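You operate a simulated robot arm through the tools that you are given. There is no shell and no other tool. Be economical: measure what you need, move in short steps, check, and stop when the job is done.

You are at the controls of a simulated two-armed robot. One attempt, no reset.

TASK
Open the spares drawer, take the red insert on the top of the check bench and put it away in the inside of the spares drawer, then shut the drawer. Then open the tubes door, take the green tape roll and put it on the top shelf of the tubes cabinet, then shut the door. Then put the yellow-rimmed cup in the sink bowl. Then open the refill drawer, put the white wipe on the top of the vice bench away in the inside of the refill drawer, then shut the drawer. Then take the blue wipe on the top of the vice bench and put it away on the base film deck top. Do these in the order given. Set down upright: yellow-rimmed cup.
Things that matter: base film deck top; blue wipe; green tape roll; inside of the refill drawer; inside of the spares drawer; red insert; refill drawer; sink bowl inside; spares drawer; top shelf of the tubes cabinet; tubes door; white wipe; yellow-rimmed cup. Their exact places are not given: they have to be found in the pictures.

Only the result counts: the job must be done as asked and must still hold three seconds after the hand-in. Knocking over, shifting, dropping, spilling or breaking anything else fails it.

THE ROBOT
Two 7-joint arms with two-finger parallel grippers on one trunk, on a base that drives. Base frame: it is fixed to the floor where the robot stands at the start and does not move with it; the origin is under the middle of the robot, x ahead of it, y to its left, z up. Lengths are in m, angles in rad, forces in N, time in s.
The left shoulder is at the start at [0.08, 0.131, 0.947], the right one opposite. With the tool pointing down near the work surface each hand reaches from about 0.4 to 0.86 m from the robot's upright axis, wherever it stands, measured 20 degrees to its own side. Places, roughly: base film deck top [2.7, -2.4, 0.8]; blue wipe (10x6x3 cm) [5.4, -6.5, 0.9]; green tape roll (10x10x5 cm) [3.1, -3.1, 0.9]; inside of the refill drawer [0.8, 0.1, 0.4]; inside of the spares drawer [0.8, 0.1, 0.6]; red insert (6x5x2 cm) [-1.6, -2.8, 0.9]; refill drawer [0.7, 0.1, 0.4]; sink bowl inside [-3.1, -0.8, 0.7]; spares drawer [0.7, 0.1, 0.6]; top shelf of the tubes cabinet [1.7, 0.7, 1.2]; tubes door [1.9, 0.9, 1]; white wipe (10x6x3 cm) [5.1, -6.7, 0.9]; yellow-rimmed cup [-1.25, -3, 1]. Payload 1.57 kg a hand.
The TCP of each hand is the grasp point between the finger pads, 0.03 m short of the fingertips. In the tool frame z runs along the fingers and y along their closing line. The gripper opens to 0.11 m. The fingers are 0.024 m wide and 0.012 m thick; the gripper's body (0.048 by 0.112 m) begins 0.078 m behind the TCP.
Orientation is told as [roll, pitch, yaw] about the base's x, y, z axes, in that order, counted from this pose: with the fingers straight down and closing along the base's y, the tool's x points along the base's -x, its y along +y and its z along -z.

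THE INTERFACE
- The arms move only by the tool move_arm. It takes "left_plan", "right_plan" or both (then of equal length, played together; a hand with none holds still); each is a list of rows, each an object (a shift or turn left out is 0, a gripper value left out holds the last) with "dp": the shift along the tool's x, y, z in units of 20 mm (1.0 is 20 mm), a list of three; "dr": the turn, a rotation vector about the tool's x, y, z in units of 4 degrees (1.0 is 4 degrees), a list of three; "grip": the gripper command, from -1 (fully open) to 1 (shut), values between in proportion. In form: [{"dp": [x, y, z], "dr": [rx, ry, rz], "grip": grip}, ...]. A call has 1 to 12 rows; each row shifts and turns the commanded pose from where the row before left it, along the tool's axes as they then stand. A call with a number of a shift or a turn outside -1 to 1 is refused whole. Rows are played at 5 a second. More than 0.05 m and 0.15 rad between two rows, or a gripper value outside its range, and nothing of the call is played. Where a pose cannot be reached the arm comes as near as it can. A force on the tool above 40 N (or 10 N above the force at the start of the call, whichever is more), or a blocked arm, ends the call early, and 0.2 s more pass. Each finger travels about 0.108 m/s and halts on what it meets, pressing with about 37 N; the grip force reading is that of the motor and also rises with nothing between the fingers. The clock runs only during rows and for 0.2 s after the last one: add rows that do not move to give the fingers time. The reply holds the time, the measured pose of the TCP, the force on the tool along the base axes, the opening and the grip force, in the units named above and with some noise, with the torque about the TCP (base axes, N m) and any sound that the robot's microphone picked up.
- Cameras (640 x 400 px; columns grow to the right, rows downward): "scene" is now at [-0.062, -0.0067, 1.3994]; the picture's right is [-0.08, -1.00, 0.00], its down [-0.75, 0.06, -0.66] and it looks along [0.65, -0.05, -0.75] (base axes); focal length 267 px, centre (320, 200). "left" rides on the left gripper at [0.07, -0.016, -0.141] in its tool frame; the picture's right is [0.23, 0.97, 0.00], its down [-0.86, 0.20, -0.48] and it looks along [-0.47, 0.11, 0.88] (tool axes); focal length 222 px, centre (320, 200). "right" rides on the right gripper at [0.07, 0.016, -0.141] in its tool frame; the picture's right is [-0.23, 0.97, 0.00], its down [-0.85, -0.20, -0.48] and it looks along [-0.47, -0.11, 0.88] (tool axes); focal length 222 px, centre (320, 200).
- snapshot(camera): a new picture of that camera. No time passes.
- drive_base(legs): drives the robot by 1 to 6 legs, each [ahead, left, turn to the left] in m, m and rad, along the robot's own axes; the way and the turn of a leg run together, so that a leg with both is an arc; at most 1.5 m and 3.142 rad a leg. The arms and the cameras ride along, it lands a little off, and it stops where it bumps. It gives what a move gives.
- head_to(pan, tilt): turns the head with the scene camera to pan (to the left, within 1.902 rad either way) and tilt (down, from -0.506 to 1.204), counted from straight ahead of the robot. It gives what a move gives.
- measure_at(camera, pixels): there is no depth. For up to 12 entries [column, row, z] of the newest picture of that camera ("zoom" is the newest enlarged one), the place [x, y] in the base frame at which the ray of that pixel passes the height z, good to about 0.002 m. No time passes.
- inspect(camera, box): a new picture of the part [left, top, right, bottom] of that camera's present view, enlarged. No time passes.
- hand_in(): hands the job in; it is judged then, once.

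Go step by step. Measure first, check grasps and placings, and put right what went wrong. The budget is 322 turns and 216 pictures, counting those below and the enlarged ones. Unless the task says otherwise, let go and move clear before handing in.

The tools are called as name(argument=value, ...) on one line, values as JSON. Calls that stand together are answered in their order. move_arm: Moves the arms, as the interface text tells. Its arguments: {"type":"object","properties":{"left_plan":{"type":"array","items":{"type":"object","properties":{"dp":{"type":"array","items":{"type":"number"}},"dr":{"type":"array","items":{"type":"number"}},"grip":{"type":"number"}}}},"right_plan":{"type":"array","items":{"type":"object","properties":{"dp":{"type":"array","items":{"type":"number"}},"dr":{"type":"array","items":{"type":"number"}},"grip":{"type":"number"}}}}},"required":[]} The other tools are called the same way: drive_base (legs) drives the base; head_to (pan, tilt) turns the head that bears the scene camera; snapshot (camera) takes a picture; measure_at (camera, pixels) gives the place at which the rays of pixels pass given heights; inspect (camera, box) takes an enlarged picture of a part of a camera's view; hand_in () hands the job in.

At the start:

```text
clock: 0.0
left_eef_pos: [0.4222, 0.0993, 0.9072]
left_ee_rot: [0.0, -0.001, -0.001]
left_wrist_force: [-0.7, 0.7, 0.6]
left_torque: [-0.01, -0.03, -0.01]
left_finger_gap: 0.1099
left_gripper_force: 0.0
right_eef_pos: [0.5466, -0.3987, 0.8644]
right_ee_rot: [0.0, 0.001, 0.0]
right_wrist_force: [-0.3, -0.4, 0.0]
right_torque: [-0.01, -0.02, -0.01]
right_finger_gap: 0.1098
right_gripper_force: 0.1
robot x, y, heading: [-0.0023, 0.0006, -0.004]
head pan, tilt: [-0.079, 0.855]
```

scene: 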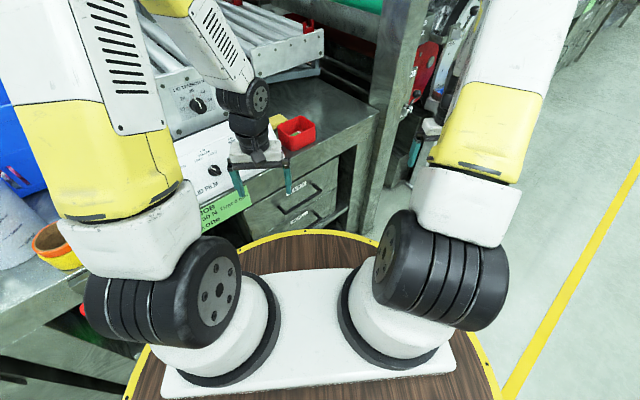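
right: 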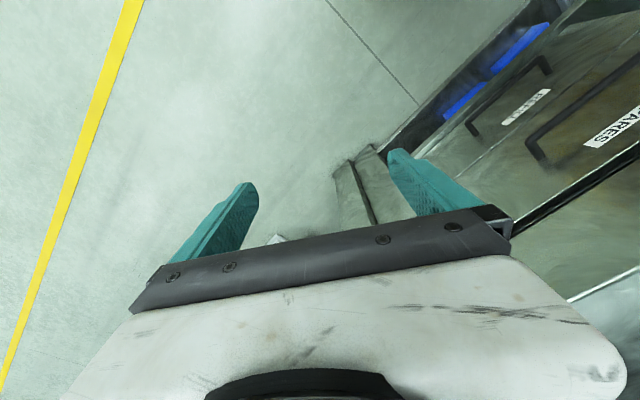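
left: 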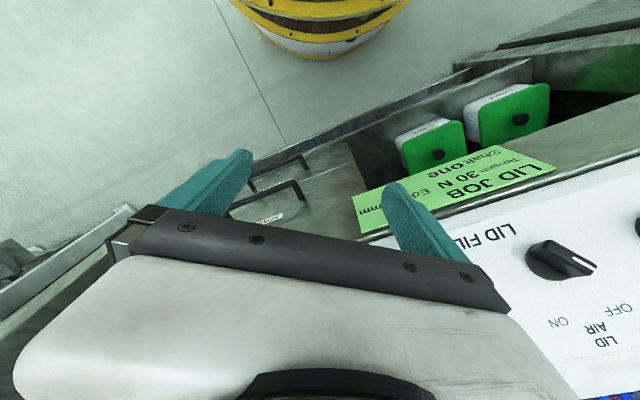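

The drawers with handles sit ahead at about pixels (305,190)-(300,220) in the scene, with the bench face running diagonally. I'll enlarge the drawer area first.

inspect(camera="scene", box=[180, 80, 420, 240])

inspect(camera="right", box=[380, 0, 640, 200])

```text
2.50 times, centred on (300, 160) of scene
```

zoom: 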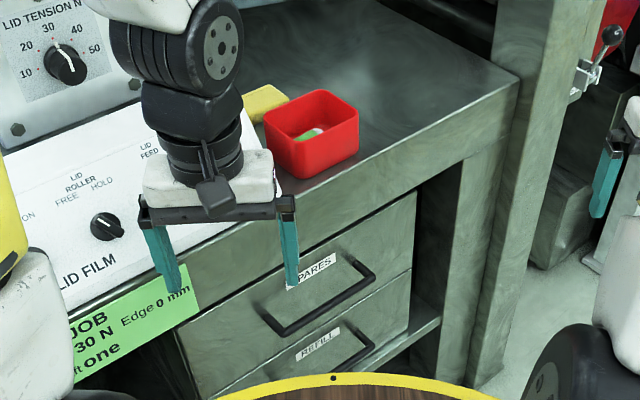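

```text
2.00 times, centred on (510, 100) of right
```

zoom: 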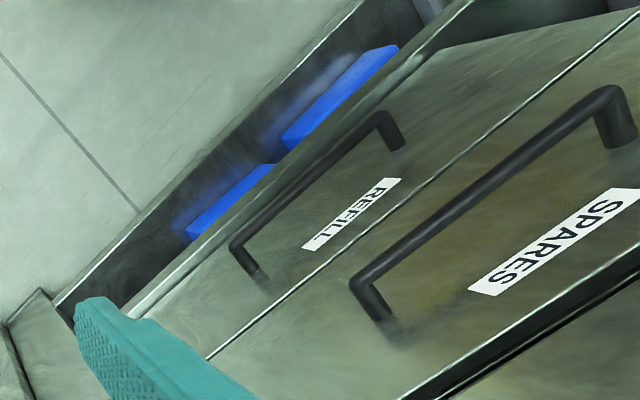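

I see the SPARES handle in both views, so I'll triangulate its two ends from scene and right rays.

measure_at(camera="scene", pixels=[[282, 212, 0.55], [282, 212, 0.65], [319.5, 190, 0.55], [319.5, 190, 0.65], [298, 229, 0.4], [320, 216, 0.4], [376, 112, 0.8], [300, 165, 0.8]])

measure_at(camera="zoom", pixels=[[360, 282, 0.55], [360, 282, 0.65], [612, 92, 0.55], [612, 92, 0.65], [237, 243, 0.4], [237, 243, 0.5], [385, 115, 0.4], [385, 115, 0.5]])

```text
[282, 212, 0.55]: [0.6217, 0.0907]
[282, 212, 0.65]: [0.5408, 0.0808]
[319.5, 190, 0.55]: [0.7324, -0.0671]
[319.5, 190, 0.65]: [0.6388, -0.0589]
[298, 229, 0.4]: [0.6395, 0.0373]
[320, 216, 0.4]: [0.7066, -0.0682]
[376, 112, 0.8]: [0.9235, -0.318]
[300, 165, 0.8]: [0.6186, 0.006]
```

```text
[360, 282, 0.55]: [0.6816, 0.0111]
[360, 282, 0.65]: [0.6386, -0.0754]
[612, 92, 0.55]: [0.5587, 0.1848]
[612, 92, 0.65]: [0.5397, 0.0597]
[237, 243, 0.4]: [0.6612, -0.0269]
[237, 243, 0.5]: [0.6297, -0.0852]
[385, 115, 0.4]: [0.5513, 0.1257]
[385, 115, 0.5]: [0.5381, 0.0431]
```

The spares handle runs from about (0.548,0.082) to (0.650,-0.061) at z≈0.633, so its inward normal heads about 35°. Before driving I'll look around to map obstacles.

head_to(pan=-0.7, tilt=0.35)

snapshot(camera="scene")

head_to(pan=-1.9, tilt=0.4)

snapshot(camera="scene")

head_to(pan=0.8, tilt=0.4)

snapshot(camera="scene")

head_to(pan=1.9, tilt=0.5)

snapshot(camera="scene")

```text
clock: 1.0
left_eef_pos: [0.4224, 0.0973, 0.9072]
left_ee_rot: [-0.001, -0.002, -0.001]
left_wrist_force: [0.2, 0.0, 0.6]
left_torque: [0.02, 0.0, 0.01]
left_finger_gap: 0.1101
left_gripper_force: 0.1
right_eef_pos: [0.5467, -0.3987, 0.8644]
right_ee_rot: [0.0, 0.001, -0.001]
right_wrist_force: [0.5, -0.2, 0.9]
right_torque: [-0.02, 0.0, -0.02]
right_finger_gap: 0.1097
right_gripper_force: 0.0
robot x, y, heading: [-0.002, 0.0018, -0.0]
head pan, tilt: [-0.7, 0.351]
```

```text
210 pictures are left
```

scene: 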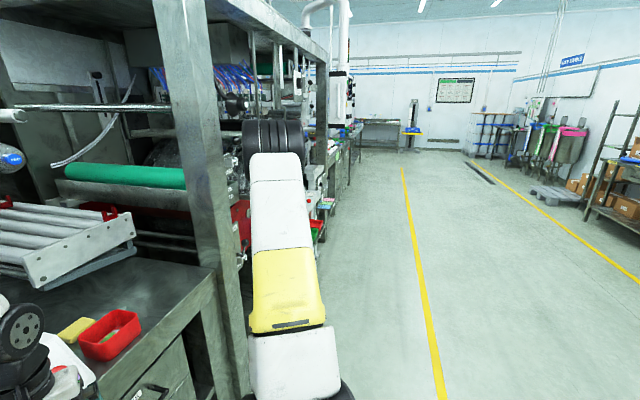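

```text
clock: 2.4
left_eef_pos: [0.4224, 0.099, 0.9068]
left_ee_rot: [0.0, 0.0, 0.001]
left_wrist_force: [0.4, -0.5, -0.3]
left_torque: [-0.01, 0.04, -0.03]
left_finger_gap: 0.1104
left_gripper_force: 0.0
right_eef_pos: [0.5456, -0.3989, 0.8641]
right_ee_rot: [-0.001, -0.001, 0.001]
right_wrist_force: [-0.2, -0.6, -0.3]
right_torque: [0.0, -0.01, -0.06]
right_finger_gap: 0.1099
right_gripper_force: 0.1
robot x, y, heading: [-0.0003, -0.0017, -0.003]
head pan, tilt: [-1.901, 0.4]
```

```text
209 pictures are left
```

scene: 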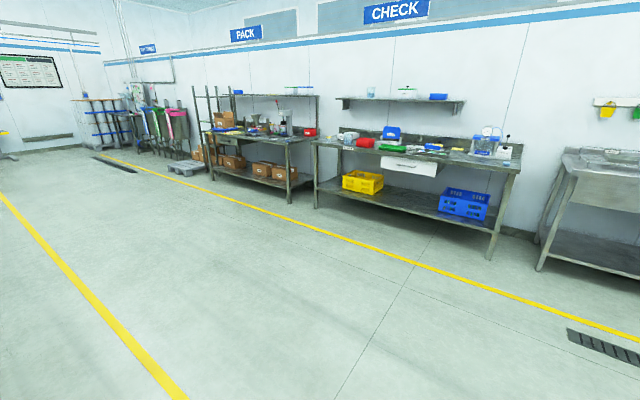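

```text
clock: 4.8
left_eef_pos: [0.4223, 0.0991, 0.9066]
left_ee_rot: [0.0, 0.001, 0.0]
left_wrist_force: [-0.3, -0.3, 0.7]
left_torque: [-0.02, 0.0, -0.01]
left_finger_gap: 0.11
left_gripper_force: 0.0
right_eef_pos: [0.5458, -0.3982, 0.8643]
right_ee_rot: [0.0, 0.0, 0.0]
right_wrist_force: [0.1, -0.9, 0.2]
right_torque: [-0.02, -0.01, 0.02]
right_finger_gap: 0.1099
right_gripper_force: 0.0
robot x, y, heading: [0.0024, 0.0005, 0.002]
head pan, tilt: [0.799, 0.4]
```

```text
208 pictures are left
```

scene: 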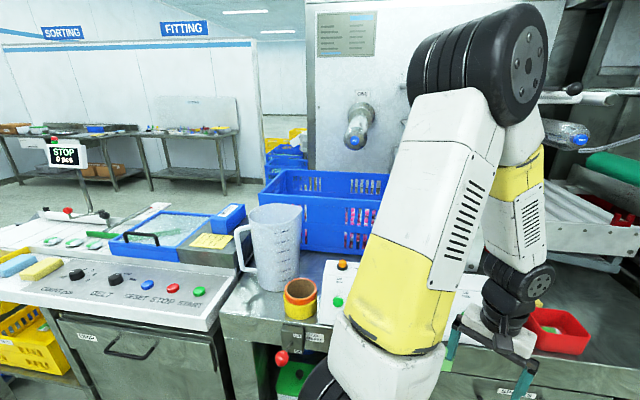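

```text
clock: 6.1
left_eef_pos: [0.4224, 0.0978, 0.9071]
left_ee_rot: [0.0, 0.001, -0.001]
left_wrist_force: [-0.2, -0.5, 0.9]
left_torque: [-0.04, 0.01, 0.03]
left_finger_gap: 0.1103
left_gripper_force: 0.0
right_eef_pos: [0.5456, -0.398, 0.8634]
right_ee_rot: [0.0, 0.002, 0.0]
right_wrist_force: [0.5, -0.5, -0.7]
right_torque: [0.0, -0.04, 0.05]
right_finger_gap: 0.11
right_gripper_force: 0.0
robot x, y, heading: [0.0008, -0.0004, 0.003]
head pan, tilt: [1.901, 0.499]
```

```text
207 pictures are left
```

scene: 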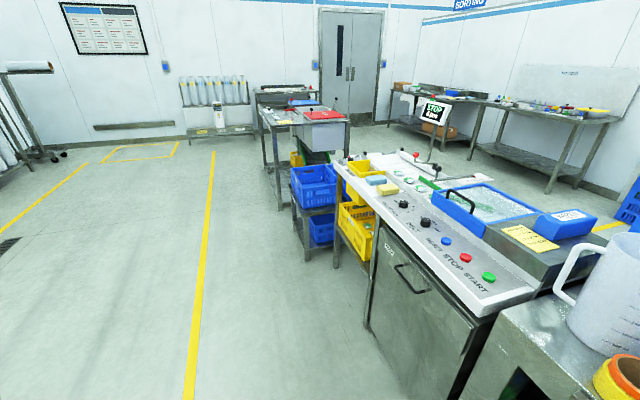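

The room is open: the machine row runs along roughly (0.58,-0.81), and the check bench and sink stand on the opposite side. I'll back off and face the drawer squarely.

drive_base(legs=[[-0.126, -0.237, 0], [0, 0, 0.62]])

head_to(pan=-0.3, tilt=0.8)

snapshot(camera="scene")

snapshot(camera="right")

```text
clock: 9.7
left_eef_pos: [0.1568, 0.0951, 0.9069]
left_ee_rot: [0.001, 0.0, 0.624]
left_wrist_force: [-0.1, -0.1, -0.3]
left_torque: [0.0, 0.01, -0.04]
left_finger_gap: 0.11
left_gripper_force: 0.0
right_eef_pos: [0.5475, -0.2347, 0.8651]
right_ee_rot: [0.0, 0.001, 0.622]
right_wrist_force: [0.0, 0.4, 0.8]
right_torque: [0.01, -0.03, -0.02]
right_finger_gap: 0.1099
right_gripper_force: 0.1
robot x, y, heading: [-0.1293, -0.2312, 0.625]
head pan, tilt: [1.901, 0.499]
```

```text
clock: 11.8
left_eef_pos: [0.1581, 0.0954, 0.9077]
left_ee_rot: [0.0, 0.0, 0.625]
left_wrist_force: [-1.0, 0.0, 1.2]
left_torque: [-0.02, 0.01, 0.01]
left_finger_gap: 0.1099
left_gripper_force: 0.1
right_eef_pos: [0.5481, -0.2351, 0.8644]
right_ee_rot: [0.001, 0.003, 0.623]
right_wrist_force: [-0.3, -0.1, 0.6]
right_torque: [0.01, 0.01, 0.03]
right_finger_gap: 0.1102
right_gripper_force: 0.0
robot x, y, heading: [-0.1289, -0.2341, 0.624]
head pan, tilt: [-0.3, 0.799]
```

```text
206 pictures are left
```

scene: 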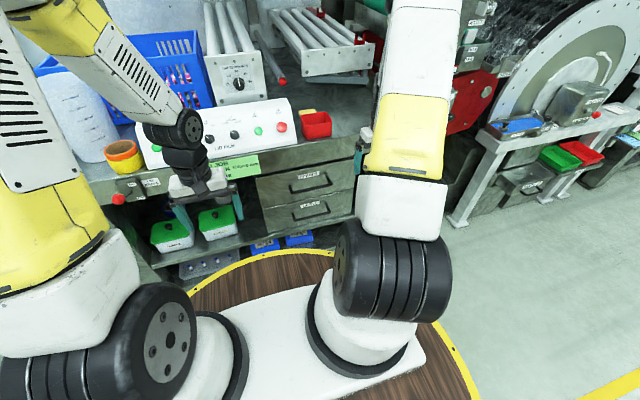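

```text
205 pictures are left
```

right: 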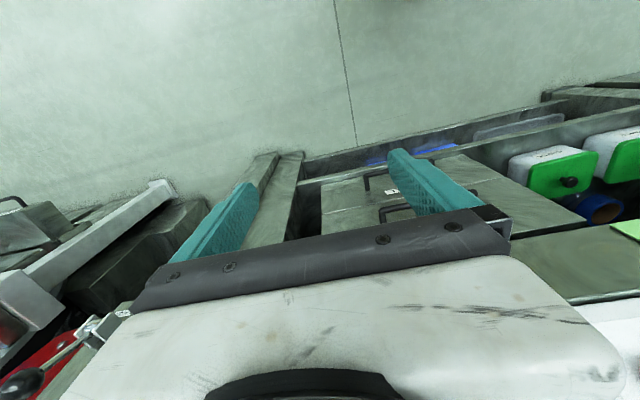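

I'm now facing the drawer front. I'll enlarge both views to triangulate the handle accurately.

inspect(camera="right", box=[330, 110, 530, 235])

inspect(camera="scene", box=[230, 130, 390, 230])

```text
3.20 times, centred on (430, 172) of right
```

zoom: 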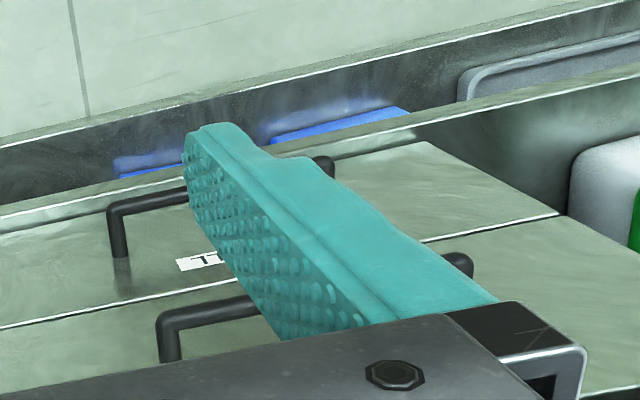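

```text
4.00 times, centred on (310, 180) of scene
```

zoom: 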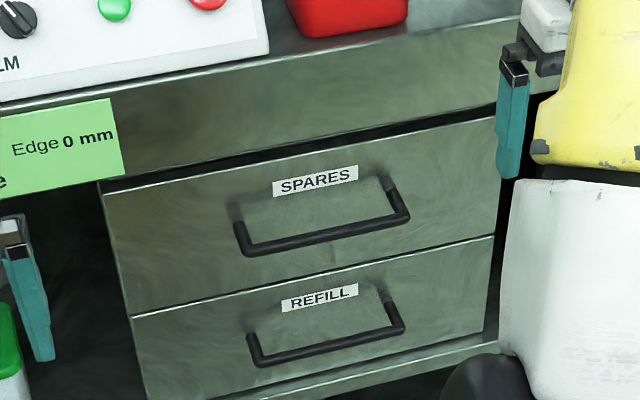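

measure_at(camera="zoom", pixels=[[247, 250, 0.633], [405, 216, 0.633], [238, 222, 0.633], [390, 187, 0.633], [258, 360, 0.45], [400, 326, 0.45], [105, 190, 0.7], [494, 118, 0.7], [130, 315, 0.55], [490, 240, 0.55]])

measure_at(camera="right", pixels=[[382, 211, 0.633], [382, 211, 0.613], [471, 191, 0.633], [471, 191, 0.613], [366, 175, 0.45], [366, 175, 0.43]])

```text
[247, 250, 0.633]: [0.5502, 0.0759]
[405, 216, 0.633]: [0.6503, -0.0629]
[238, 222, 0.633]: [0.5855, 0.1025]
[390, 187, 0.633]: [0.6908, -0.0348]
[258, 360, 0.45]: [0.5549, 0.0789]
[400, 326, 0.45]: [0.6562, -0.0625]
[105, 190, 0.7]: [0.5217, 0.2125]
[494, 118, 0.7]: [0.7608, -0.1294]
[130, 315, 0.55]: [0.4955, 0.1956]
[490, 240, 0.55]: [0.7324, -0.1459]
```

```text
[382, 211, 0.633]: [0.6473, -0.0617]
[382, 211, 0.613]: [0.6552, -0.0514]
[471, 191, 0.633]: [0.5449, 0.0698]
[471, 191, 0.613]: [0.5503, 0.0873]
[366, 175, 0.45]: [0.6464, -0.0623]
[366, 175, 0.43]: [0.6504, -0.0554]
```

Both views agree: bar at z≈0.632 with mid (0.5995,0.0065), standing ~0.045 off the face, normal heading ≈0.617. I'll yaw the right hand 90° so that one finger can hook behind the bar.

move_arm(right_plan=[{"dr": [0, 0, -1], "grip": -1}, {"dr": [0, 0, -1]}, {"dr": [0, 0, -1]}, {"dr": [0, 0, -1]}, {"dr": [0, 0, -1]}, {"dr": [0, 0, -1]}, {"dr": [0, 0, -1]}, {"dr": [0, 0, -1]}, {"dr": [0, 0, -1]}, {"dr": [0, 0, -1]}, {"dr": [0, 0, -1]}, {"dr": [0, 0, -1]}])

move_arm(right_plan=[{"dr": [0, 0, -1]}, {"dr": [0, 0, -1]}, {"dr": [0, 0, -1]}, {"dr": [0, 0, -1]}, {"dr": [0, 0, -1]}, {"dr": [0, 0, -1]}, {"dr": [0, 0, -1]}, {"dr": [0, 0, -1]}, {"dr": [0, 0, -1]}, {"dr": [0, 0, -1]}, {"dr": [0, 0, -0.4]}, {}])

```text
clock: 14.4
left_eef_pos: [0.1581, 0.0964, 0.9073]
left_ee_rot: [0.001, 0.0, 0.623]
left_wrist_force: [0.6, -0.2, -1.2]
left_torque: [0.02, 0.01, 0.03]
left_finger_gap: 0.1099
left_gripper_force: 0.1
right_eef_pos: [0.5481, -0.2362, 0.8636]
right_ee_rot: [0.002, 0.0, 1.461]
right_wrist_force: [-0.6, 0.1, -1.2]
right_torque: [-0.01, -0.02, 0.0]
right_finger_gap: 0.11
right_gripper_force: 0.1
robot x, y, heading: [-0.1286, -0.2294, 0.626]
head pan, tilt: [-0.3, 0.799]
```

```text
clock: 17.0
left_eef_pos: [0.1568, 0.0956, 0.9076]
left_ee_rot: [0.0, 0.0, 0.622]
left_wrist_force: [0.4, 0.3, 0.9]
left_torque: [0.02, 0.01, -0.02]
left_finger_gap: 0.11
left_gripper_force: 0.1
right_eef_pos: [0.5473, -0.2349, 0.864]
right_ee_rot: [-0.001, -0.001, 2.188]
right_wrist_force: [1.0, 0.4, 0.0]
right_torque: [0.02, 0.02, 0.04]
right_finger_gap: 0.11
right_gripper_force: 0.1
robot x, y, heading: [-0.1266, -0.2309, 0.622]
head pan, tilt: [-0.3, 0.799]
```

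The hand is aligned at yaw 2.188. Next I slide it 0.167 m left along the face and lower it to z≈0.70, still clear of the bench.

move_arm(right_plan=[{"dp": [-1, 0, 0]}, {"dp": [-1, 0, 0.5]}, {"dp": [-1, 0, 1]}, {"dp": [-1, 0, 1]}, {"dp": [-1, 0, 1]}, {"dp": [-1, 0, 1]}, {"dp": [-1, 0, 1]}, {"dp": [-1, 0, 1]}, {"dp": [-0.33, 0, 1]}, {"dp": [0, 0, 0.7]}, {}])

snapshot(camera="right")

inspect(camera="scene", box=[230, 130, 390, 230])

```text
clock: 19.4
left_eef_pos: [0.1571, 0.0957, 0.9078]
left_ee_rot: [-0.002, 0.0, 0.623]
left_wrist_force: [0.0, 0.5, 0.4]
left_torque: [0.0, 0.0, 0.02]
left_finger_gap: 0.1099
left_gripper_force: 0.0
right_eef_pos: [0.4516, -0.0976, 0.7008]
right_ee_rot: [-0.001, 0.0, 2.187]
right_wrist_force: [-0.3, -0.2, -0.2]
right_torque: [-0.02, -0.02, 0.01]
right_finger_gap: 0.11
right_gripper_force: 0.2
robot x, y, heading: [-0.1275, -0.2305, 0.62]
head pan, tilt: [-0.3, 0.799]
```

```text
202 pictures are left
```

right: 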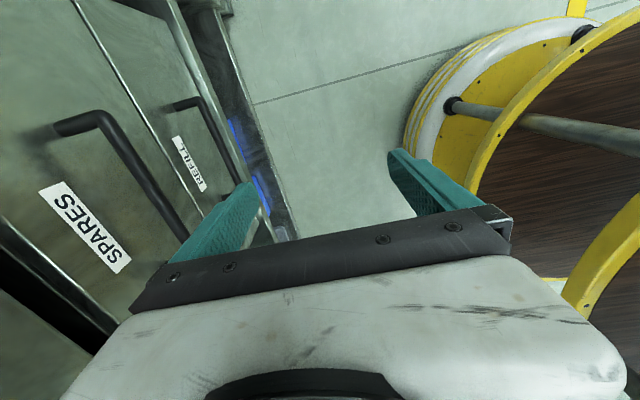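

```text
4.00 times, centred on (310, 180) of scene
```

zoom: 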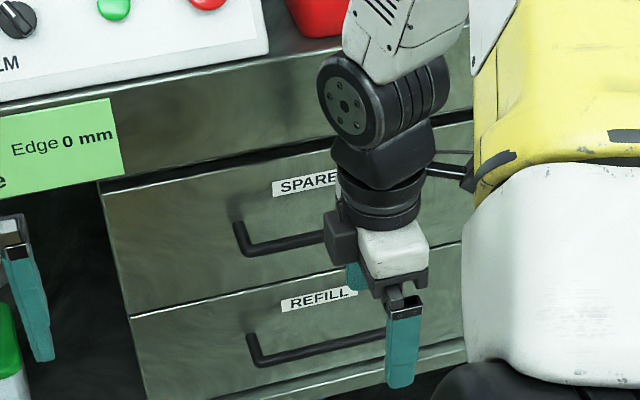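

The hand is in front of the bar, tips at z 0.67, above the bar's height. I move it inward 0.146 m and look before descending.

move_arm(right_plan=[{"dp": [0, -1, 0]}, {"dp": [0, -1, 0]}, {"dp": [0, -1, 0]}, {"dp": [0, -1, 0]}, {"dp": [0, -1, 0]}, {"dp": [0, -1, 0]}, {"dp": [0, -1, 0]}, {"dp": [0, -0.3, 0]}, {}])

snapshot(camera="right")

```text
clock: 21.1
left_eef_pos: [0.1567, 0.0941, 0.9083]
left_ee_rot: [-0.001, -0.001, 0.623]
left_wrist_force: [0.0, -0.2, 0.0]
left_torque: [0.03, -0.02, 0.01]
left_finger_gap: 0.1101
left_gripper_force: 0.1
right_eef_pos: [0.5596, -0.0245, 0.6971]
right_ee_rot: [0.018, 0.0, 2.189]
right_wrist_force: [-23.7, -15.6, 14.2]
right_torque: [2.0, -2.66, 0.43]
right_finger_gap: 0.0847
right_gripper_force: 0.1
robot x, y, heading: [-0.1286, -0.2317, 0.621]
head pan, tilt: [-0.3, 0.799]
stopped in row 8 (right hand): the force on the tool passed its limit at 72 N (the readings are from after the stop); the commanded pose is now the measured one
```

```text
200 pictures are left
```

right: 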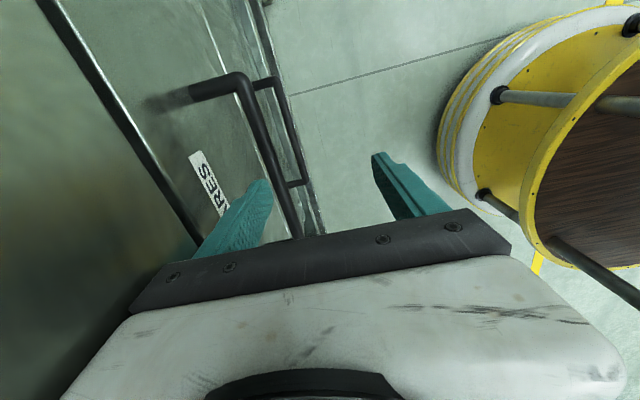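

The finger met the apron (72 N stop), which overhangs the drawer face to about the bar's plane. A downward hook won't fit, so I back off and tilt the hand 90° to grip the bar horizontally.

move_arm(right_plan=[{"dp": [0, 1, 0]}, {"dp": [0, 1, 0]}, {"dp": [0, 1, 0]}, {"dp": [0, 1, 0]}, {"dp": [0, 1, 0]}, {"dp": [0, 1, 0]}, {"dr": [1, 0, 0]}, {"dr": [1, 0, 0]}, {"dr": [1, 0, 0]}, {"dr": [1, 0, 0]}, {"dr": [1, 0, 0]}, {"dr": [1, 0, 0]}])

move_arm(right_plan=[{"dr": [1, 0, 0]}, {"dr": [1, 0, 0]}, {"dr": [1, 0, 0]}, {"dr": [1, 0, 0]}, {"dr": [1, 0, 0]}, {"dr": [1, 0, 0]}, {"dr": [1, 0, 0]}, {"dr": [1, 0, 0]}, {"dr": [1, 0, 0]}, {"dr": [1, 0, 0]}, {"dr": [1, 0, 0]}, {"dr": [1, 0, 0]}])

move_arm(right_plan=[{"dr": [1, 0, 0]}, {"dr": [1, 0, 0]}, {"dr": [1, 0, 0]}, {"dr": [1, 0, 0]}, {"dr": [0.5, 0, 0]}, {}])

snapshot(camera="right")

snapshot(camera="scene")

```text
clock: 23.7
left_eef_pos: [0.1569, 0.0954, 0.9076]
left_ee_rot: [-0.001, 0.0, 0.622]
left_wrist_force: [0.5, 0.3, -0.1]
left_torque: [0.03, 0.01, -0.01]
left_finger_gap: 0.1099
left_gripper_force: 0.1
right_eef_pos: [0.4648, -0.0912, 0.6991]
right_ee_rot: [-0.407, 0.001, 2.19]
right_wrist_force: [0.0, 1.0, -0.6]
right_torque: [-0.01, -0.02, 0.0]
right_finger_gap: 0.1099
right_gripper_force: 0.0
robot x, y, heading: [-0.13, -0.23, 0.622]
head pan, tilt: [-0.3, 0.799]
```

```text
clock: 26.3
left_eef_pos: [0.1575, 0.0959, 0.908]
left_ee_rot: [0.0, 0.001, 0.621]
left_wrist_force: [0.3, 0.0, 0.6]
left_torque: [-0.01, 0.03, -0.01]
left_finger_gap: 0.11
left_gripper_force: 0.1
right_eef_pos: [0.4642, -0.0921, 0.6993]
right_ee_rot: [-1.243, 0.002, 2.189]
right_wrist_force: [0.2, 0.9, -0.2]
right_torque: [0.01, -0.02, -0.01]
right_finger_gap: 0.11
right_gripper_force: 0.2
robot x, y, heading: [-0.1301, -0.2291, 0.621]
head pan, tilt: [-0.3, 0.799]
```

```text
clock: 27.7
left_eef_pos: [0.1571, 0.0967, 0.9069]
left_ee_rot: [0.001, 0.002, 0.619]
left_wrist_force: [0.5, 0.0, -0.6]
left_torque: [-0.01, 0.04, -0.01]
left_finger_gap: 0.11
left_gripper_force: 0.0
right_eef_pos: [0.4645, -0.0917, 0.6985]
right_ee_rot: [-1.559, 0.001, 2.188]
right_wrist_force: [-0.9, -0.3, 0.1]
right_torque: [-0.02, 0.01, 0.0]
right_finger_gap: 0.11
right_gripper_force: 0.0
robot x, y, heading: [-0.1268, -0.2306, 0.62]
head pan, tilt: [-0.3, 0.799]
```

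```text
199 pictures are left
```

right: 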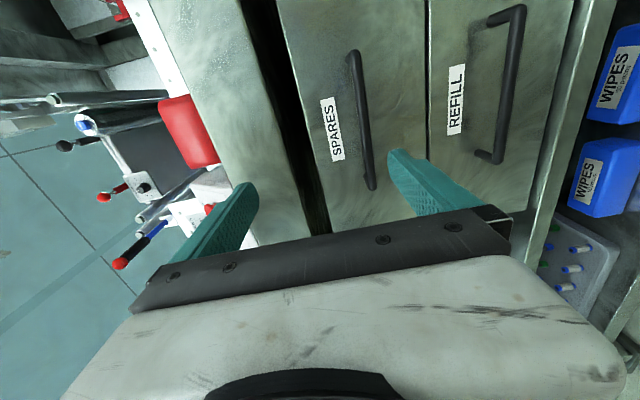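

```text
198 pictures are left
```

scene: 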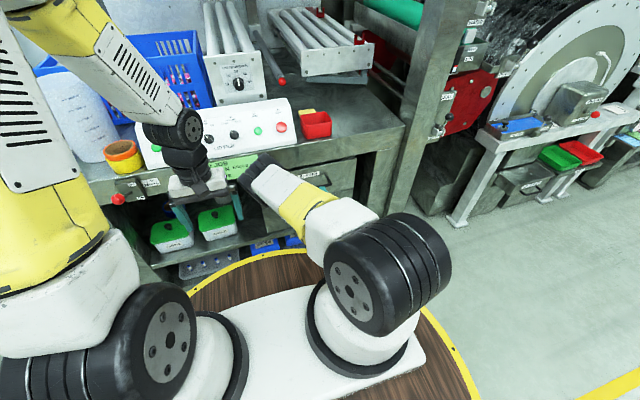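

The hand now points at the drawer with closing line vertical, centred on the bar laterally. I lower it to z 0.632, half-close, and advance 0.16 m.

move_arm(right_plan=[{"dp": [0, 1, 0], "grip": 0.1}, {"dp": [0, 1, 0]}, {"dp": [0, 1, 0]}, {"dp": [0, 0.33, 0]}, {"dp": [0, 0, 1]}, {"dp": [0, 0, 1]}, {"dp": [0, 0, 1]}, {"dp": [0, 0, 1]}, {"dp": [0, 0, 1]}, {"dp": [0, 0, 1]}, {}])

snapshot(camera="right")

```text
clock: 30.1
left_eef_pos: [0.1576, 0.0951, 0.9073]
left_ee_rot: [0.001, 0.001, 0.62]
left_wrist_force: [0.0, -1.2, 0.0]
left_torque: [0.03, 0.03, -0.02]
left_finger_gap: 0.11
left_gripper_force: 0.1
right_eef_pos: [0.5618, -0.0212, 0.6319]
right_ee_rot: [-1.556, 0.001, 2.19]
right_wrist_force: [0.2, -0.1, 0.6]
right_torque: [0.01, 0.01, -0.02]
right_finger_gap: 0.0497
right_gripper_force: 0.1
robot x, y, heading: [-0.1289, -0.2309, 0.621]
head pan, tilt: [-0.3, 0.799]
```

```text
197 pictures are left
```

right: 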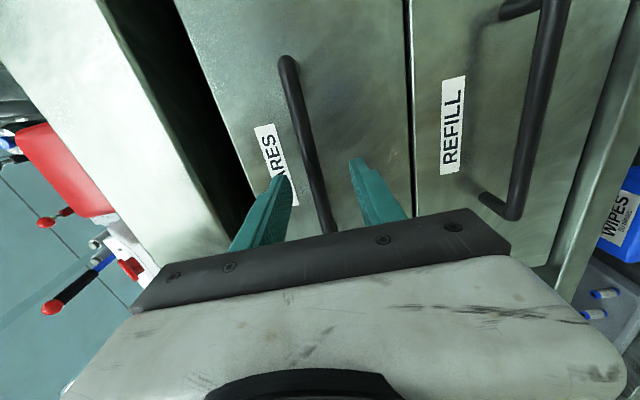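

The bar lies between the two fingers. I advance 0.04 m and close.

move_arm(right_plan=[{"dp": [0, 0, 1]}, {"dp": [0, 0, 1]}, {"grip": 0.9}, {}, {}, {}])

```text
clock: 31.5
left_eef_pos: [0.1558, 0.095, 0.9071]
left_ee_rot: [0.0, 0.001, 0.62]
left_wrist_force: [-0.1, -1.1, 0.0]
left_torque: [-0.01, 0.01, 0.03]
left_finger_gap: 0.1101
left_gripper_force: 0.1
right_eef_pos: [0.5946, 0.0018, 0.6328]
right_ee_rot: [-1.562, 0.001, 2.189]
right_wrist_force: [4.1, -2.6, 19.0]
right_torque: [0.03, 0.05, 0.12]
right_finger_gap: 0.0221
right_gripper_force: 9.2
robot x, y, heading: [-0.1302, -0.2302, 0.625]
head pan, tilt: [-0.3, 0.799]
```

Gap 0.022 with force, so the bar is gripped. I pull the drawer out.

move_arm(right_plan=[{"dp": [0, 0, -0.5]}, {"dp": [0, 0, -1]}, {"dp": [0, 0, -1]}, {"dp": [0, 0, -1]}, {"dp": [0, 0, -1]}, {"dp": [0, 0, -1]}, {"dp": [0, 0, -1]}, {"dp": [0, 0, -1]}, {}])

snapshot(camera="scene")

```text
clock: 33.5
left_eef_pos: [0.1562, 0.0948, 0.9077]
left_ee_rot: [0.001, 0.0, 0.622]
left_wrist_force: [-0.7, 1.1, 0.5]
left_torque: [0.01, 0.0, -0.03]
left_finger_gap: 0.109
left_gripper_force: 0.1
right_eef_pos: [0.4705, -0.085, 0.6334]
right_ee_rot: [-1.558, 0.002, 2.188]
right_wrist_force: [4.4, -7.1, 18.8]
right_torque: [0.11, 0.04, -0.05]
right_finger_gap: 0.0228
right_gripper_force: 9.7
robot x, y, heading: [-0.1283, -0.2314, 0.625]
head pan, tilt: [-0.3, 0.799]
```

```text
196 pictures are left
```

scene: 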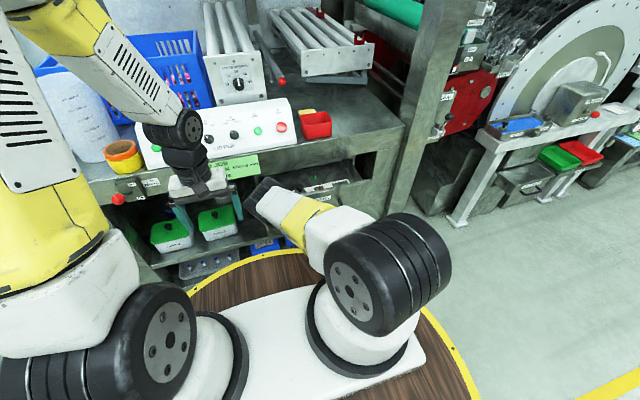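

The drawer has come out about 0.15 m. I pull another 0.1 m.

move_arm(right_plan=[{"dp": [0, 0, -1]}, {"dp": [0, 0, -1]}, {"dp": [0, 0, -1]}, {"dp": [0, 0, -1]}, {"dp": [0, 0, -1]}, {}])

inspect(camera="scene", box=[210, 110, 410, 235])

```text
clock: 34.9
left_eef_pos: [0.1608, 0.0975, 0.9078]
left_ee_rot: [-0.003, -0.007, 0.624]
left_wrist_force: [-5.9, 30.3, 17.0]
left_torque: [-0.43, -0.32, 0.38]
left_finger_gap: 0.0851
left_gripper_force: 0.0
right_eef_pos: [0.4114, -0.1143, 0.6452]
right_ee_rot: [-1.546, 0.002, 2.183]
right_wrist_force: [5.8, -10.1, -28.1]
right_torque: [-0.17, -0.02, -0.12]
right_finger_gap: 0.0307
right_gripper_force: 14.4
right hand out of reach, approached as far as the arm can: row 3, 4, 5
robot x, y, heading: [-0.1296, -0.228, 0.621]
head pan, tilt: [-0.3, 0.799]
```

```text
3.20 times, centred on (310, 172) of scene
```

zoom: 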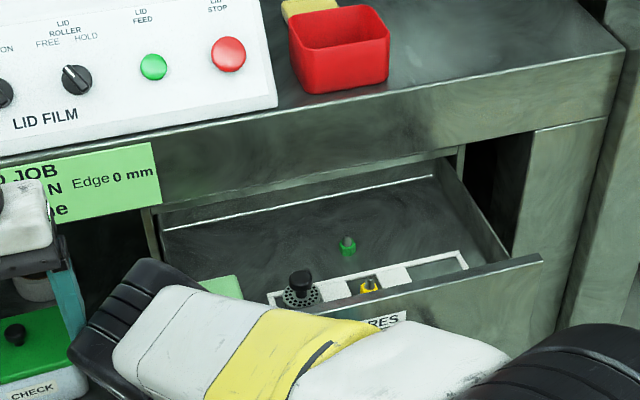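

The drawer is about 0.21 m open with a free floor area behind a parts tray. The right forearm is touching the left gripper's finger, so I move the left hand up and left, and let the right one return slightly forward.

move_arm(left_plan=[{"dp": [0, 1, 0]}, {"dp": [0, 1, 0]}, {"dp": [0, 1, -1]}, {"dp": [0, 1, -1]}, {"dp": [0, 0, -1]}], right_plan=[{}, {"dp": [0, 0.3, 0.5]}, {"dp": [0, 0.3, 0.5]}, {}, {}])

```text
clock: 36.1
left_eef_pos: [0.1112, 0.1612, 0.9685]
left_ee_rot: [-0.001, 0.001, 0.622]
left_wrist_force: [0.3, -0.4, 0.1]
left_torque: [0.03, -0.02, 0.02]
left_finger_gap: 0.1103
left_gripper_force: 0.1
right_eef_pos: [0.4277, -0.1002, 0.6365]
right_ee_rot: [-1.561, 0.001, 2.192]
right_wrist_force: [-0.3, 3.0, -1.9]
right_torque: [0.04, 0.03, 0.06]
right_finger_gap: 0.0138
right_gripper_force: 30.2
robot x, y, heading: [-0.1288, -0.2304, 0.622]
head pan, tilt: [-0.3, 0.799]
```

The grip on the bar is solid (gap 0.0138, force 30). I back the base 0.07 m to draw it further.

drive_base(legs=[[-0.07, 0, 0]])

inspect(camera="scene", box=[210, 110, 410, 235])

```text
clock: 37.1
left_eef_pos: [0.0542, 0.119, 0.9686]
left_ee_rot: [0.0, 0.001, 0.62]
left_wrist_force: [1.1, 0.6, -1.4]
left_torque: [0.0, -0.02, -0.02]
left_finger_gap: 0.1102
left_gripper_force: 0.0
right_eef_pos: [0.3709, -0.1421, 0.6372]
right_ee_rot: [-1.562, 0.001, 2.189]
right_wrist_force: [13.6, 16.8, 9.8]
right_torque: [0.09, -0.08, 0.0]
right_finger_gap: 0.0141
right_gripper_force: 30.9
robot x, y, heading: [-0.1861, -0.2697, 0.614]
head pan, tilt: [-0.3, 0.799]
```

```text
3.20 times, centred on (310, 172) of scene
```

zoom: 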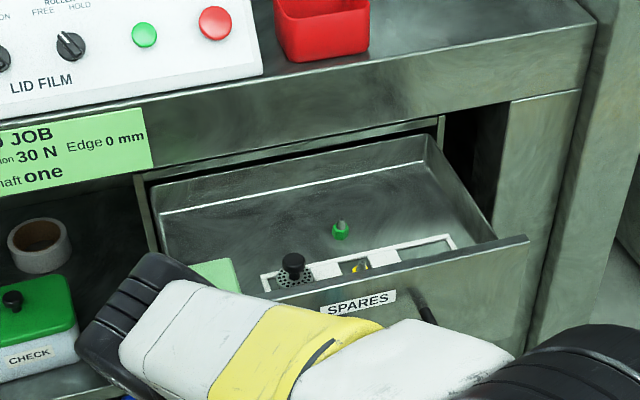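

The drawer is now about 0.27 m open and near its stop. I release the bar and back the base away.

move_arm(right_plan=[{"grip": 0.1}, {}, {}])

drive_base(legs=[[-0.3, 0, 0]])

head_to(pan=-0.1, tilt=0.7)

snapshot(camera="scene")

```text
clock: 37.9
left_eef_pos: [0.0544, 0.1181, 0.9703]
left_ee_rot: [0.0, -0.001, 0.619]
left_wrist_force: [-0.5, 0.6, 0.7]
left_torque: [-0.01, 0.02, 0.0]
left_finger_gap: 0.1099
left_gripper_force: 0.1
right_eef_pos: [0.3716, -0.1423, 0.6371]
right_ee_rot: [-1.562, -0.002, 2.188]
right_wrist_force: [-0.6, 1.5, -0.2]
right_torque: [-0.01, 0.01, 0.0]
right_finger_gap: 0.0494
right_gripper_force: 0.0
robot x, y, heading: [-0.1878, -0.2718, 0.617]
head pan, tilt: [-0.3, 0.799]
```

```text
clock: 39.9
left_eef_pos: [-0.1874, -0.0553, 0.9678]
left_ee_rot: [0.002, 0.0, 0.62]
left_wrist_force: [-0.3, 0.6, -0.3]
left_torque: [0.02, -0.02, -0.01]
left_finger_gap: 0.1098
left_gripper_force: 0.1
right_eef_pos: [0.1276, -0.3158, 0.6369]
right_ee_rot: [-1.561, 0.0, 2.188]
right_wrist_force: [-0.1, 0.4, 0.0]
right_torque: [0.05, 0.03, -0.02]
right_finger_gap: 0.0495
right_gripper_force: 0.1
robot x, y, heading: [-0.4285, -0.4469, 0.623]
head pan, tilt: [-0.3, 0.799]
```

```text
clock: 40.6
left_eef_pos: [-0.1877, -0.0536, 0.9697]
left_ee_rot: [0.0, -0.001, 0.621]
left_wrist_force: [0.8, 0.0, 0.3]
left_torque: [0.0, -0.01, 0.02]
left_finger_gap: 0.1101
left_gripper_force: 0.1
right_eef_pos: [0.1289, -0.316, 0.6367]
right_ee_rot: [-1.561, 0.001, 2.189]
right_wrist_force: [-0.1, -0.9, 0.0]
right_torque: [0.0, -0.01, 0.01]
right_finger_gap: 0.0494
right_gripper_force: 0.0
robot x, y, heading: [-0.4282, -0.4486, 0.621]
head pan, tilt: [-0.099, 0.7]
```

```text
193 pictures are left
```

scene: 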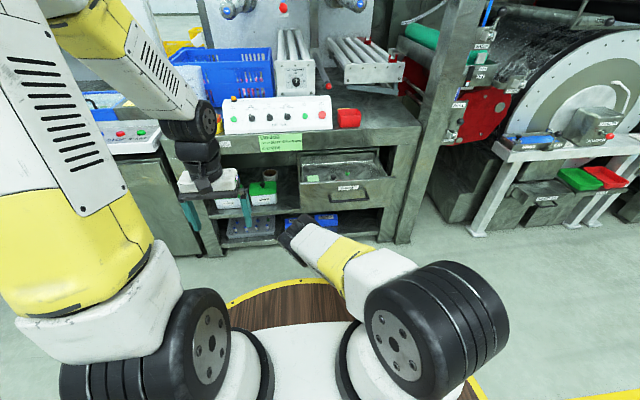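

The spares drawer is open and the robot is clear. Now I turn around and drive toward the check bench, stopping short to look.

drive_base(legs=[[0, 0, 1.57], [0, 0, 1.565], [1.0, 0, 0], [0, 1.25, 0]])

head_to(pan=0, tilt=0.45)

snapshot(camera="scene")

```text
clock: 59.3
left_eef_pos: [-0.7507, -2.4189, 0.969]
left_ee_rot: [0.001, 0.001, -2.544]
left_wrist_force: [-0.8, 0.8, -0.4]
left_torque: [0.02, -0.02, 0.01]
left_finger_gap: 0.1099
left_gripper_force: 0.0
right_eef_pos: [-1.0612, -2.1515, 0.6364]
right_ee_rot: [-1.561, 0.0, -0.976]
right_wrist_force: [0.0, 0.0, 0.1]
right_torque: [-0.02, -0.02, 0.01]
right_finger_gap: 0.0496
right_gripper_force: 0.1
robot x, y, heading: [-0.5032, -2.0363, -2.543]
head pan, tilt: [-0.099, 0.7]
```

```text
clock: 60.0
left_eef_pos: [-0.7511, -2.4186, 0.968]
left_ee_rot: [0.0, 0.0, -2.545]
left_wrist_force: [0.0, 1.4, -0.3]
left_torque: [0.05, 0.02, 0.02]
left_finger_gap: 0.1101
left_gripper_force: 0.0
right_eef_pos: [-1.0613, -2.1506, 0.6371]
right_ee_rot: [-1.561, 0.001, -0.975]
right_wrist_force: [0.4, -0.3, -0.5]
right_torque: [-0.03, -0.02, 0.0]
right_finger_gap: 0.0493
right_gripper_force: 0.1
robot x, y, heading: [-0.5041, -2.0361, -2.545]
head pan, tilt: [0.0, 0.45]
```

```text
192 pictures are left
```

scene: 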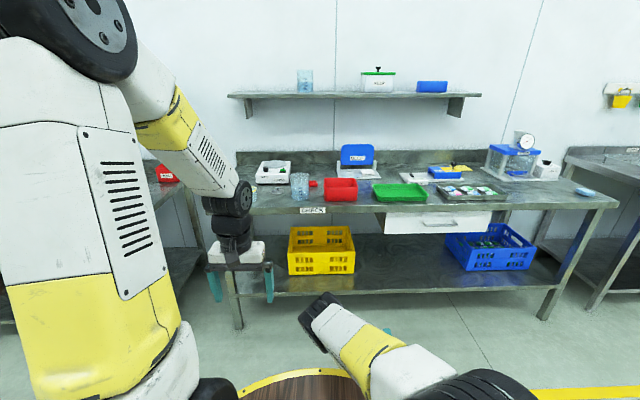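

The bench shows a red tray (340,188), a small red item near (313,183), and a clear cup (299,186). I'll enlarge.

inspect(camera="scene", box=[240, 130, 400, 230])

```text
4.00 times, centred on (320, 180) of scene
```

zoom: 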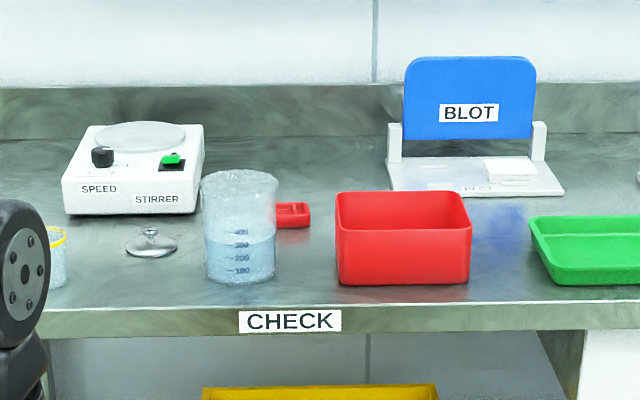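

measure_at(camera="zoom", pixels=[[292, 226, 0.85], [292, 226, 0.9], [57, 284, 0.85], [57, 284, 0.9], [240, 280, 0.87], [400, 284, 0.87], [100, 308, 0.87], [560, 302, 0.87], [57, 230, 0.97], [338, 190, 0.97]])

```text
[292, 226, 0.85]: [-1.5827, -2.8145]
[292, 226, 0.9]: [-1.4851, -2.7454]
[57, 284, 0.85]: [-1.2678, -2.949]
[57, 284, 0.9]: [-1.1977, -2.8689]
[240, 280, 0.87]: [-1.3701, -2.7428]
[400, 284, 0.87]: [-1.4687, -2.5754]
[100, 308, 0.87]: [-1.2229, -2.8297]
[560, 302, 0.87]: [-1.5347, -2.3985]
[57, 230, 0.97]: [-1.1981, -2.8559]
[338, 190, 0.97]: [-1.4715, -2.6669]
```

The insert sits behind and between the beaker and the red tray, about 0.27 m in from the bench edge. I raise both hands clear of the bench-top items before approaching.

move_arm(right_plan=[{"dp": [0, -1, 0]}, {"dp": [0, -1, 0]}, {"dp": [0, -1, 0]}, {"dp": [0, -1, 0]}, {"dp": [0, -1, 0]}, {"dp": [0, -1, 0]}, {"dp": [0, -1, 0]}, {"dp": [0, -1, 0]}, {"dp": [0, -1, 0]}, {"dp": [0, -1, 0]}, {"dp": [0, -1, 0]}, {"dp": [0, -1, 0]}], left_plan=[{"dp": [0, 0, -1]}, {"dp": [0, 0, -1]}, {"dp": [0, 0, -1]}, {"dp": [0, 0, -1]}, {"dp": [0, 0, -1]}, {"dp": [0, 0, -1]}, {}, {}, {}, {}, {}, {}])

move_arm(right_plan=[{"dp": [0, -1, 0]}, {"dp": [0, -1, 0]}, {"dp": [0, -1, 0]}, {"dp": [0, -1, 0]}, {"dp": [0, -1, 0]}, {"dp": [0, -1, 0]}, {"dp": [0, -1, 0]}, {"dp": [0, -1, 0]}, {"dp": [0, -1, 0]}, {"dp": [0, -1, 0]}, {"dp": [0, -1, 0]}, {"dp": [0, -1, 0]}])

snapshot(camera="scene")

```text
clock: 62.6
left_eef_pos: [-0.7515, -2.4206, 1.0907]
left_ee_rot: [0.0, -0.005, -2.542]
left_wrist_force: [5.1, -8.6, 33.5]
left_torque: [1.62, 0.74, -0.07]
left_finger_gap: 0.1012
left_gripper_force: 0.0
right_eef_pos: [-1.0638, -2.1513, 0.8758]
right_ee_rot: [-1.559, 0.003, -0.976]
right_wrist_force: [0.2, 0.0, 0.3]
right_torque: [-0.03, -0.02, 0.04]
right_finger_gap: 0.0494
right_gripper_force: 0.0
robot x, y, heading: [-0.4995, -2.0328, -2.546]
head pan, tilt: [0.0, 0.45]
```

```text
clock: 62.9
left_eef_pos: [-0.7507, -2.4212, 1.0918]
left_ee_rot: [0.0, -0.009, -2.54]
left_wrist_force: [3.4, -8.9, -2.2]
left_torque: [-0.42, -0.16, 0.09]
left_finger_gap: 0.1015
left_gripper_force: 0.1
right_eef_pos: [-1.0638, -2.1517, 0.8791]
right_ee_rot: [-1.558, 0.002, -0.978]
right_wrist_force: [0.7, -1.1, -0.3]
right_torque: [-0.02, 0.01, 0.03]
right_finger_gap: 0.0494
right_gripper_force: 0.0
robot x, y, heading: [-0.5021, -2.0291, -2.545]
head pan, tilt: [0.0, 0.45]
stopped in row 1 (left hand): the force on the tool passed its limit at 51 N (the readings are from after the stop); the commanded pose is now the measured one
```

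```text
190 pictures are left
```

scene: 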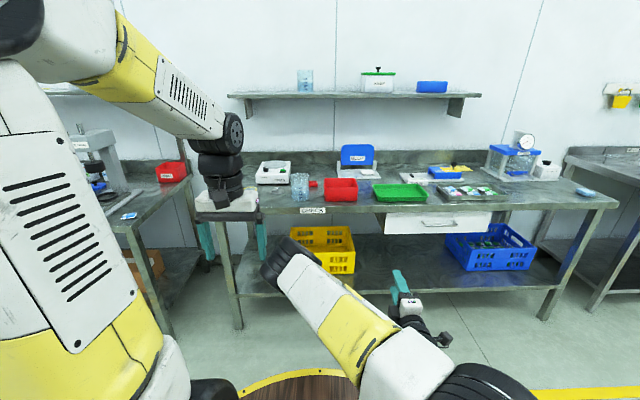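

The right forearm crosses to the left and nudged the left finger. I move the left hand outward and forward first, then raise the right.

move_arm(left_plan=[{"dp": [0, 1, 0]}, {"dp": [0, 1, 0]}, {"dp": [0, 1, 0]}, {"dp": [0, 1, 0]}, {"dp": [0, 1, 0]}, {"dp": [-1, 1, 0]}, {"dp": [-1, 1, 0]}, {"dp": [-1, 1, 0]}, {"dp": [-1, 0, 0]}, {"dp": [-1, 0, 0]}])

move_arm(right_plan=[{"dp": [0, -1, 0]}, {"dp": [0, -1, 0]}, {"dp": [0, -1, 0]}, {"dp": [0, -1, 0]}, {"dp": [0, -1, 0]}, {"dp": [0, -1, 0]}, {"dp": [0, -1, 0]}, {"dp": [0, -1, 0]}, {"dp": [0, -1, 0]}, {"dp": [0, -1, 0]}, {"dp": [0, -1, 0]}, {}])

snapshot(camera="scene")

snapshot(camera="left")

```text
clock: 65.1
left_eef_pos: [-0.7434, -2.6097, 1.0921]
left_ee_rot: [-0.001, -0.009, -2.543]
left_wrist_force: [0.2, 0.3, 0.1]
left_torque: [-0.04, 0.06, 0.0]
left_finger_gap: 0.1101
left_gripper_force: 0.0
right_eef_pos: [-1.0638, -2.1516, 0.879]
right_ee_rot: [-1.558, 0.004, -0.978]
right_wrist_force: [-0.1, 0.5, 0.4]
right_torque: [0.02, -0.01, -0.02]
right_finger_gap: 0.0495
right_gripper_force: 0.1
robot x, y, heading: [-0.5019, -2.0364, -2.55]
head pan, tilt: [0.0, 0.45]
```

```text
clock: 67.7
left_eef_pos: [-0.7452, -2.6094, 1.093]
left_ee_rot: [-0.002, -0.009, -2.543]
left_wrist_force: [-0.3, 0.2, -0.2]
left_torque: [0.03, 0.01, 0.03]
left_finger_gap: 0.11
left_gripper_force: 0.1
right_eef_pos: [-1.1318, -2.1744, 1.0643]
right_ee_rot: [-1.559, 0.003, -0.98]
right_wrist_force: [0.5, 0.7, 0.2]
right_torque: [-0.02, -0.04, -0.04]
right_finger_gap: 0.0495
right_gripper_force: 0.0
right hand out of reach, approached as far as the arm can: row 2, 3, 4, 5, 6, 7, 8, 9, 10
robot x, y, heading: [-0.5015, -2.0331, -2.545]
head pan, tilt: [0.0, 0.45]
```

```text
189 pictures are left
```

scene: 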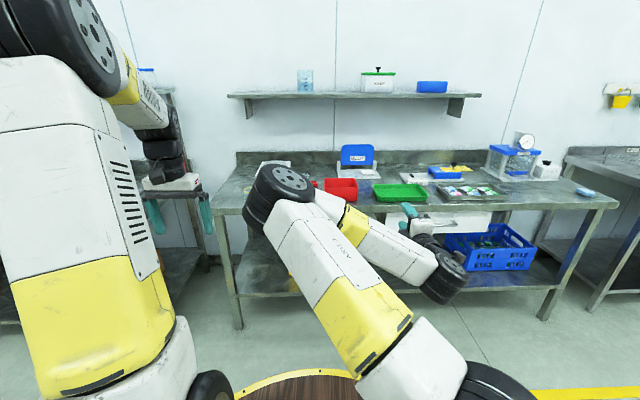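

```text
188 pictures are left
```

left: 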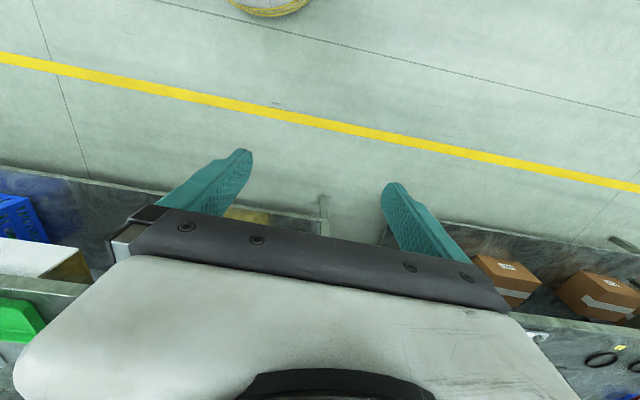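

The right elbow sits across the middle in this pose. I return the right hand to tool-down (its compact posture).

move_arm(right_plan=[{"dr": [-1, 0, 0], "dp": [0, 0.5, 0]}, {"dr": [-1, 0, 0], "dp": [0, 0.5, 0]}, {"dr": [-1, 0, 0], "dp": [0, 0.5, 0]}, {"dr": [-1, 0, 0], "dp": [0, 0.5, 0]}, {"dr": [-1, 0, 0]}, {"dr": [-1, 0, 0]}, {"dr": [-1, 0, 0]}, {"dr": [-1, 0, 0]}, {"dr": [-1, 0, 0]}, {"dr": [-1, 0, 0]}, {"dr": [-1, 0, 0]}, {"dr": [-1, 0, 0]}])

move_arm(right_plan=[{"dr": [-1, 0, 0]}, {"dr": [-1, 0, 0]}, {"dr": [-1, 0, 0]}, {"dr": [-1, 0, 0]}, {"dr": [-1, 0, 0]}, {"dr": [-1, 0, 0]}, {"dr": [-1, 0, 0]}, {"dr": [-1, 0, 0]}, {"dr": [-1, 0, 0]}, {"dr": [-1, 0, 0]}, {"dr": [-0.3, 0, 0]}, {}])

snapshot(camera="scene")

```text
clock: 70.3
left_eef_pos: [-0.7447, -2.6087, 1.092]
left_ee_rot: [-0.001, -0.008, -2.542]
left_wrist_force: [0.1, 0.2, 0.3]
left_torque: [0.0, 0.01, -0.01]
left_finger_gap: 0.1097
left_gripper_force: 0.0
right_eef_pos: [-1.1248, -2.1706, 1.0251]
right_ee_rot: [-0.722, 0.003, -0.976]
right_wrist_force: [0.8, 0.4, 0.0]
right_torque: [0.01, 0.01, 0.01]
right_finger_gap: 0.0496
right_gripper_force: 0.0
robot x, y, heading: [-0.5011, -2.0351, -2.541]
head pan, tilt: [0.0, 0.45]
```

```text
clock: 72.9
left_eef_pos: [-0.7444, -2.6097, 1.0922]
left_ee_rot: [0.001, -0.01, -2.545]
left_wrist_force: [0.9, 0.8, -0.3]
left_torque: [0.03, -0.01, -0.01]
left_finger_gap: 0.1097
left_gripper_force: 0.0
right_eef_pos: [-1.1234, -2.169, 1.0262]
right_ee_rot: [0.0, 0.002, -0.974]
right_wrist_force: [0.1, 0.1, -0.6]
right_torque: [-0.03, 0.0, 0.0]
right_finger_gap: 0.0496
right_gripper_force: 0.0
robot x, y, heading: [-0.5026, -2.0364, -2.543]
head pan, tilt: [0.0, 0.45]
```

```text
187 pictures are left
```

scene: 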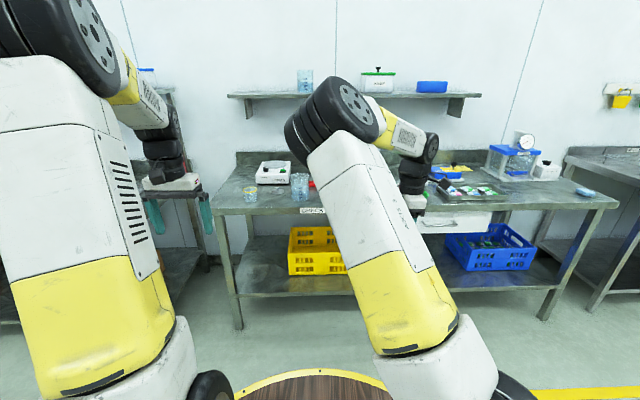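

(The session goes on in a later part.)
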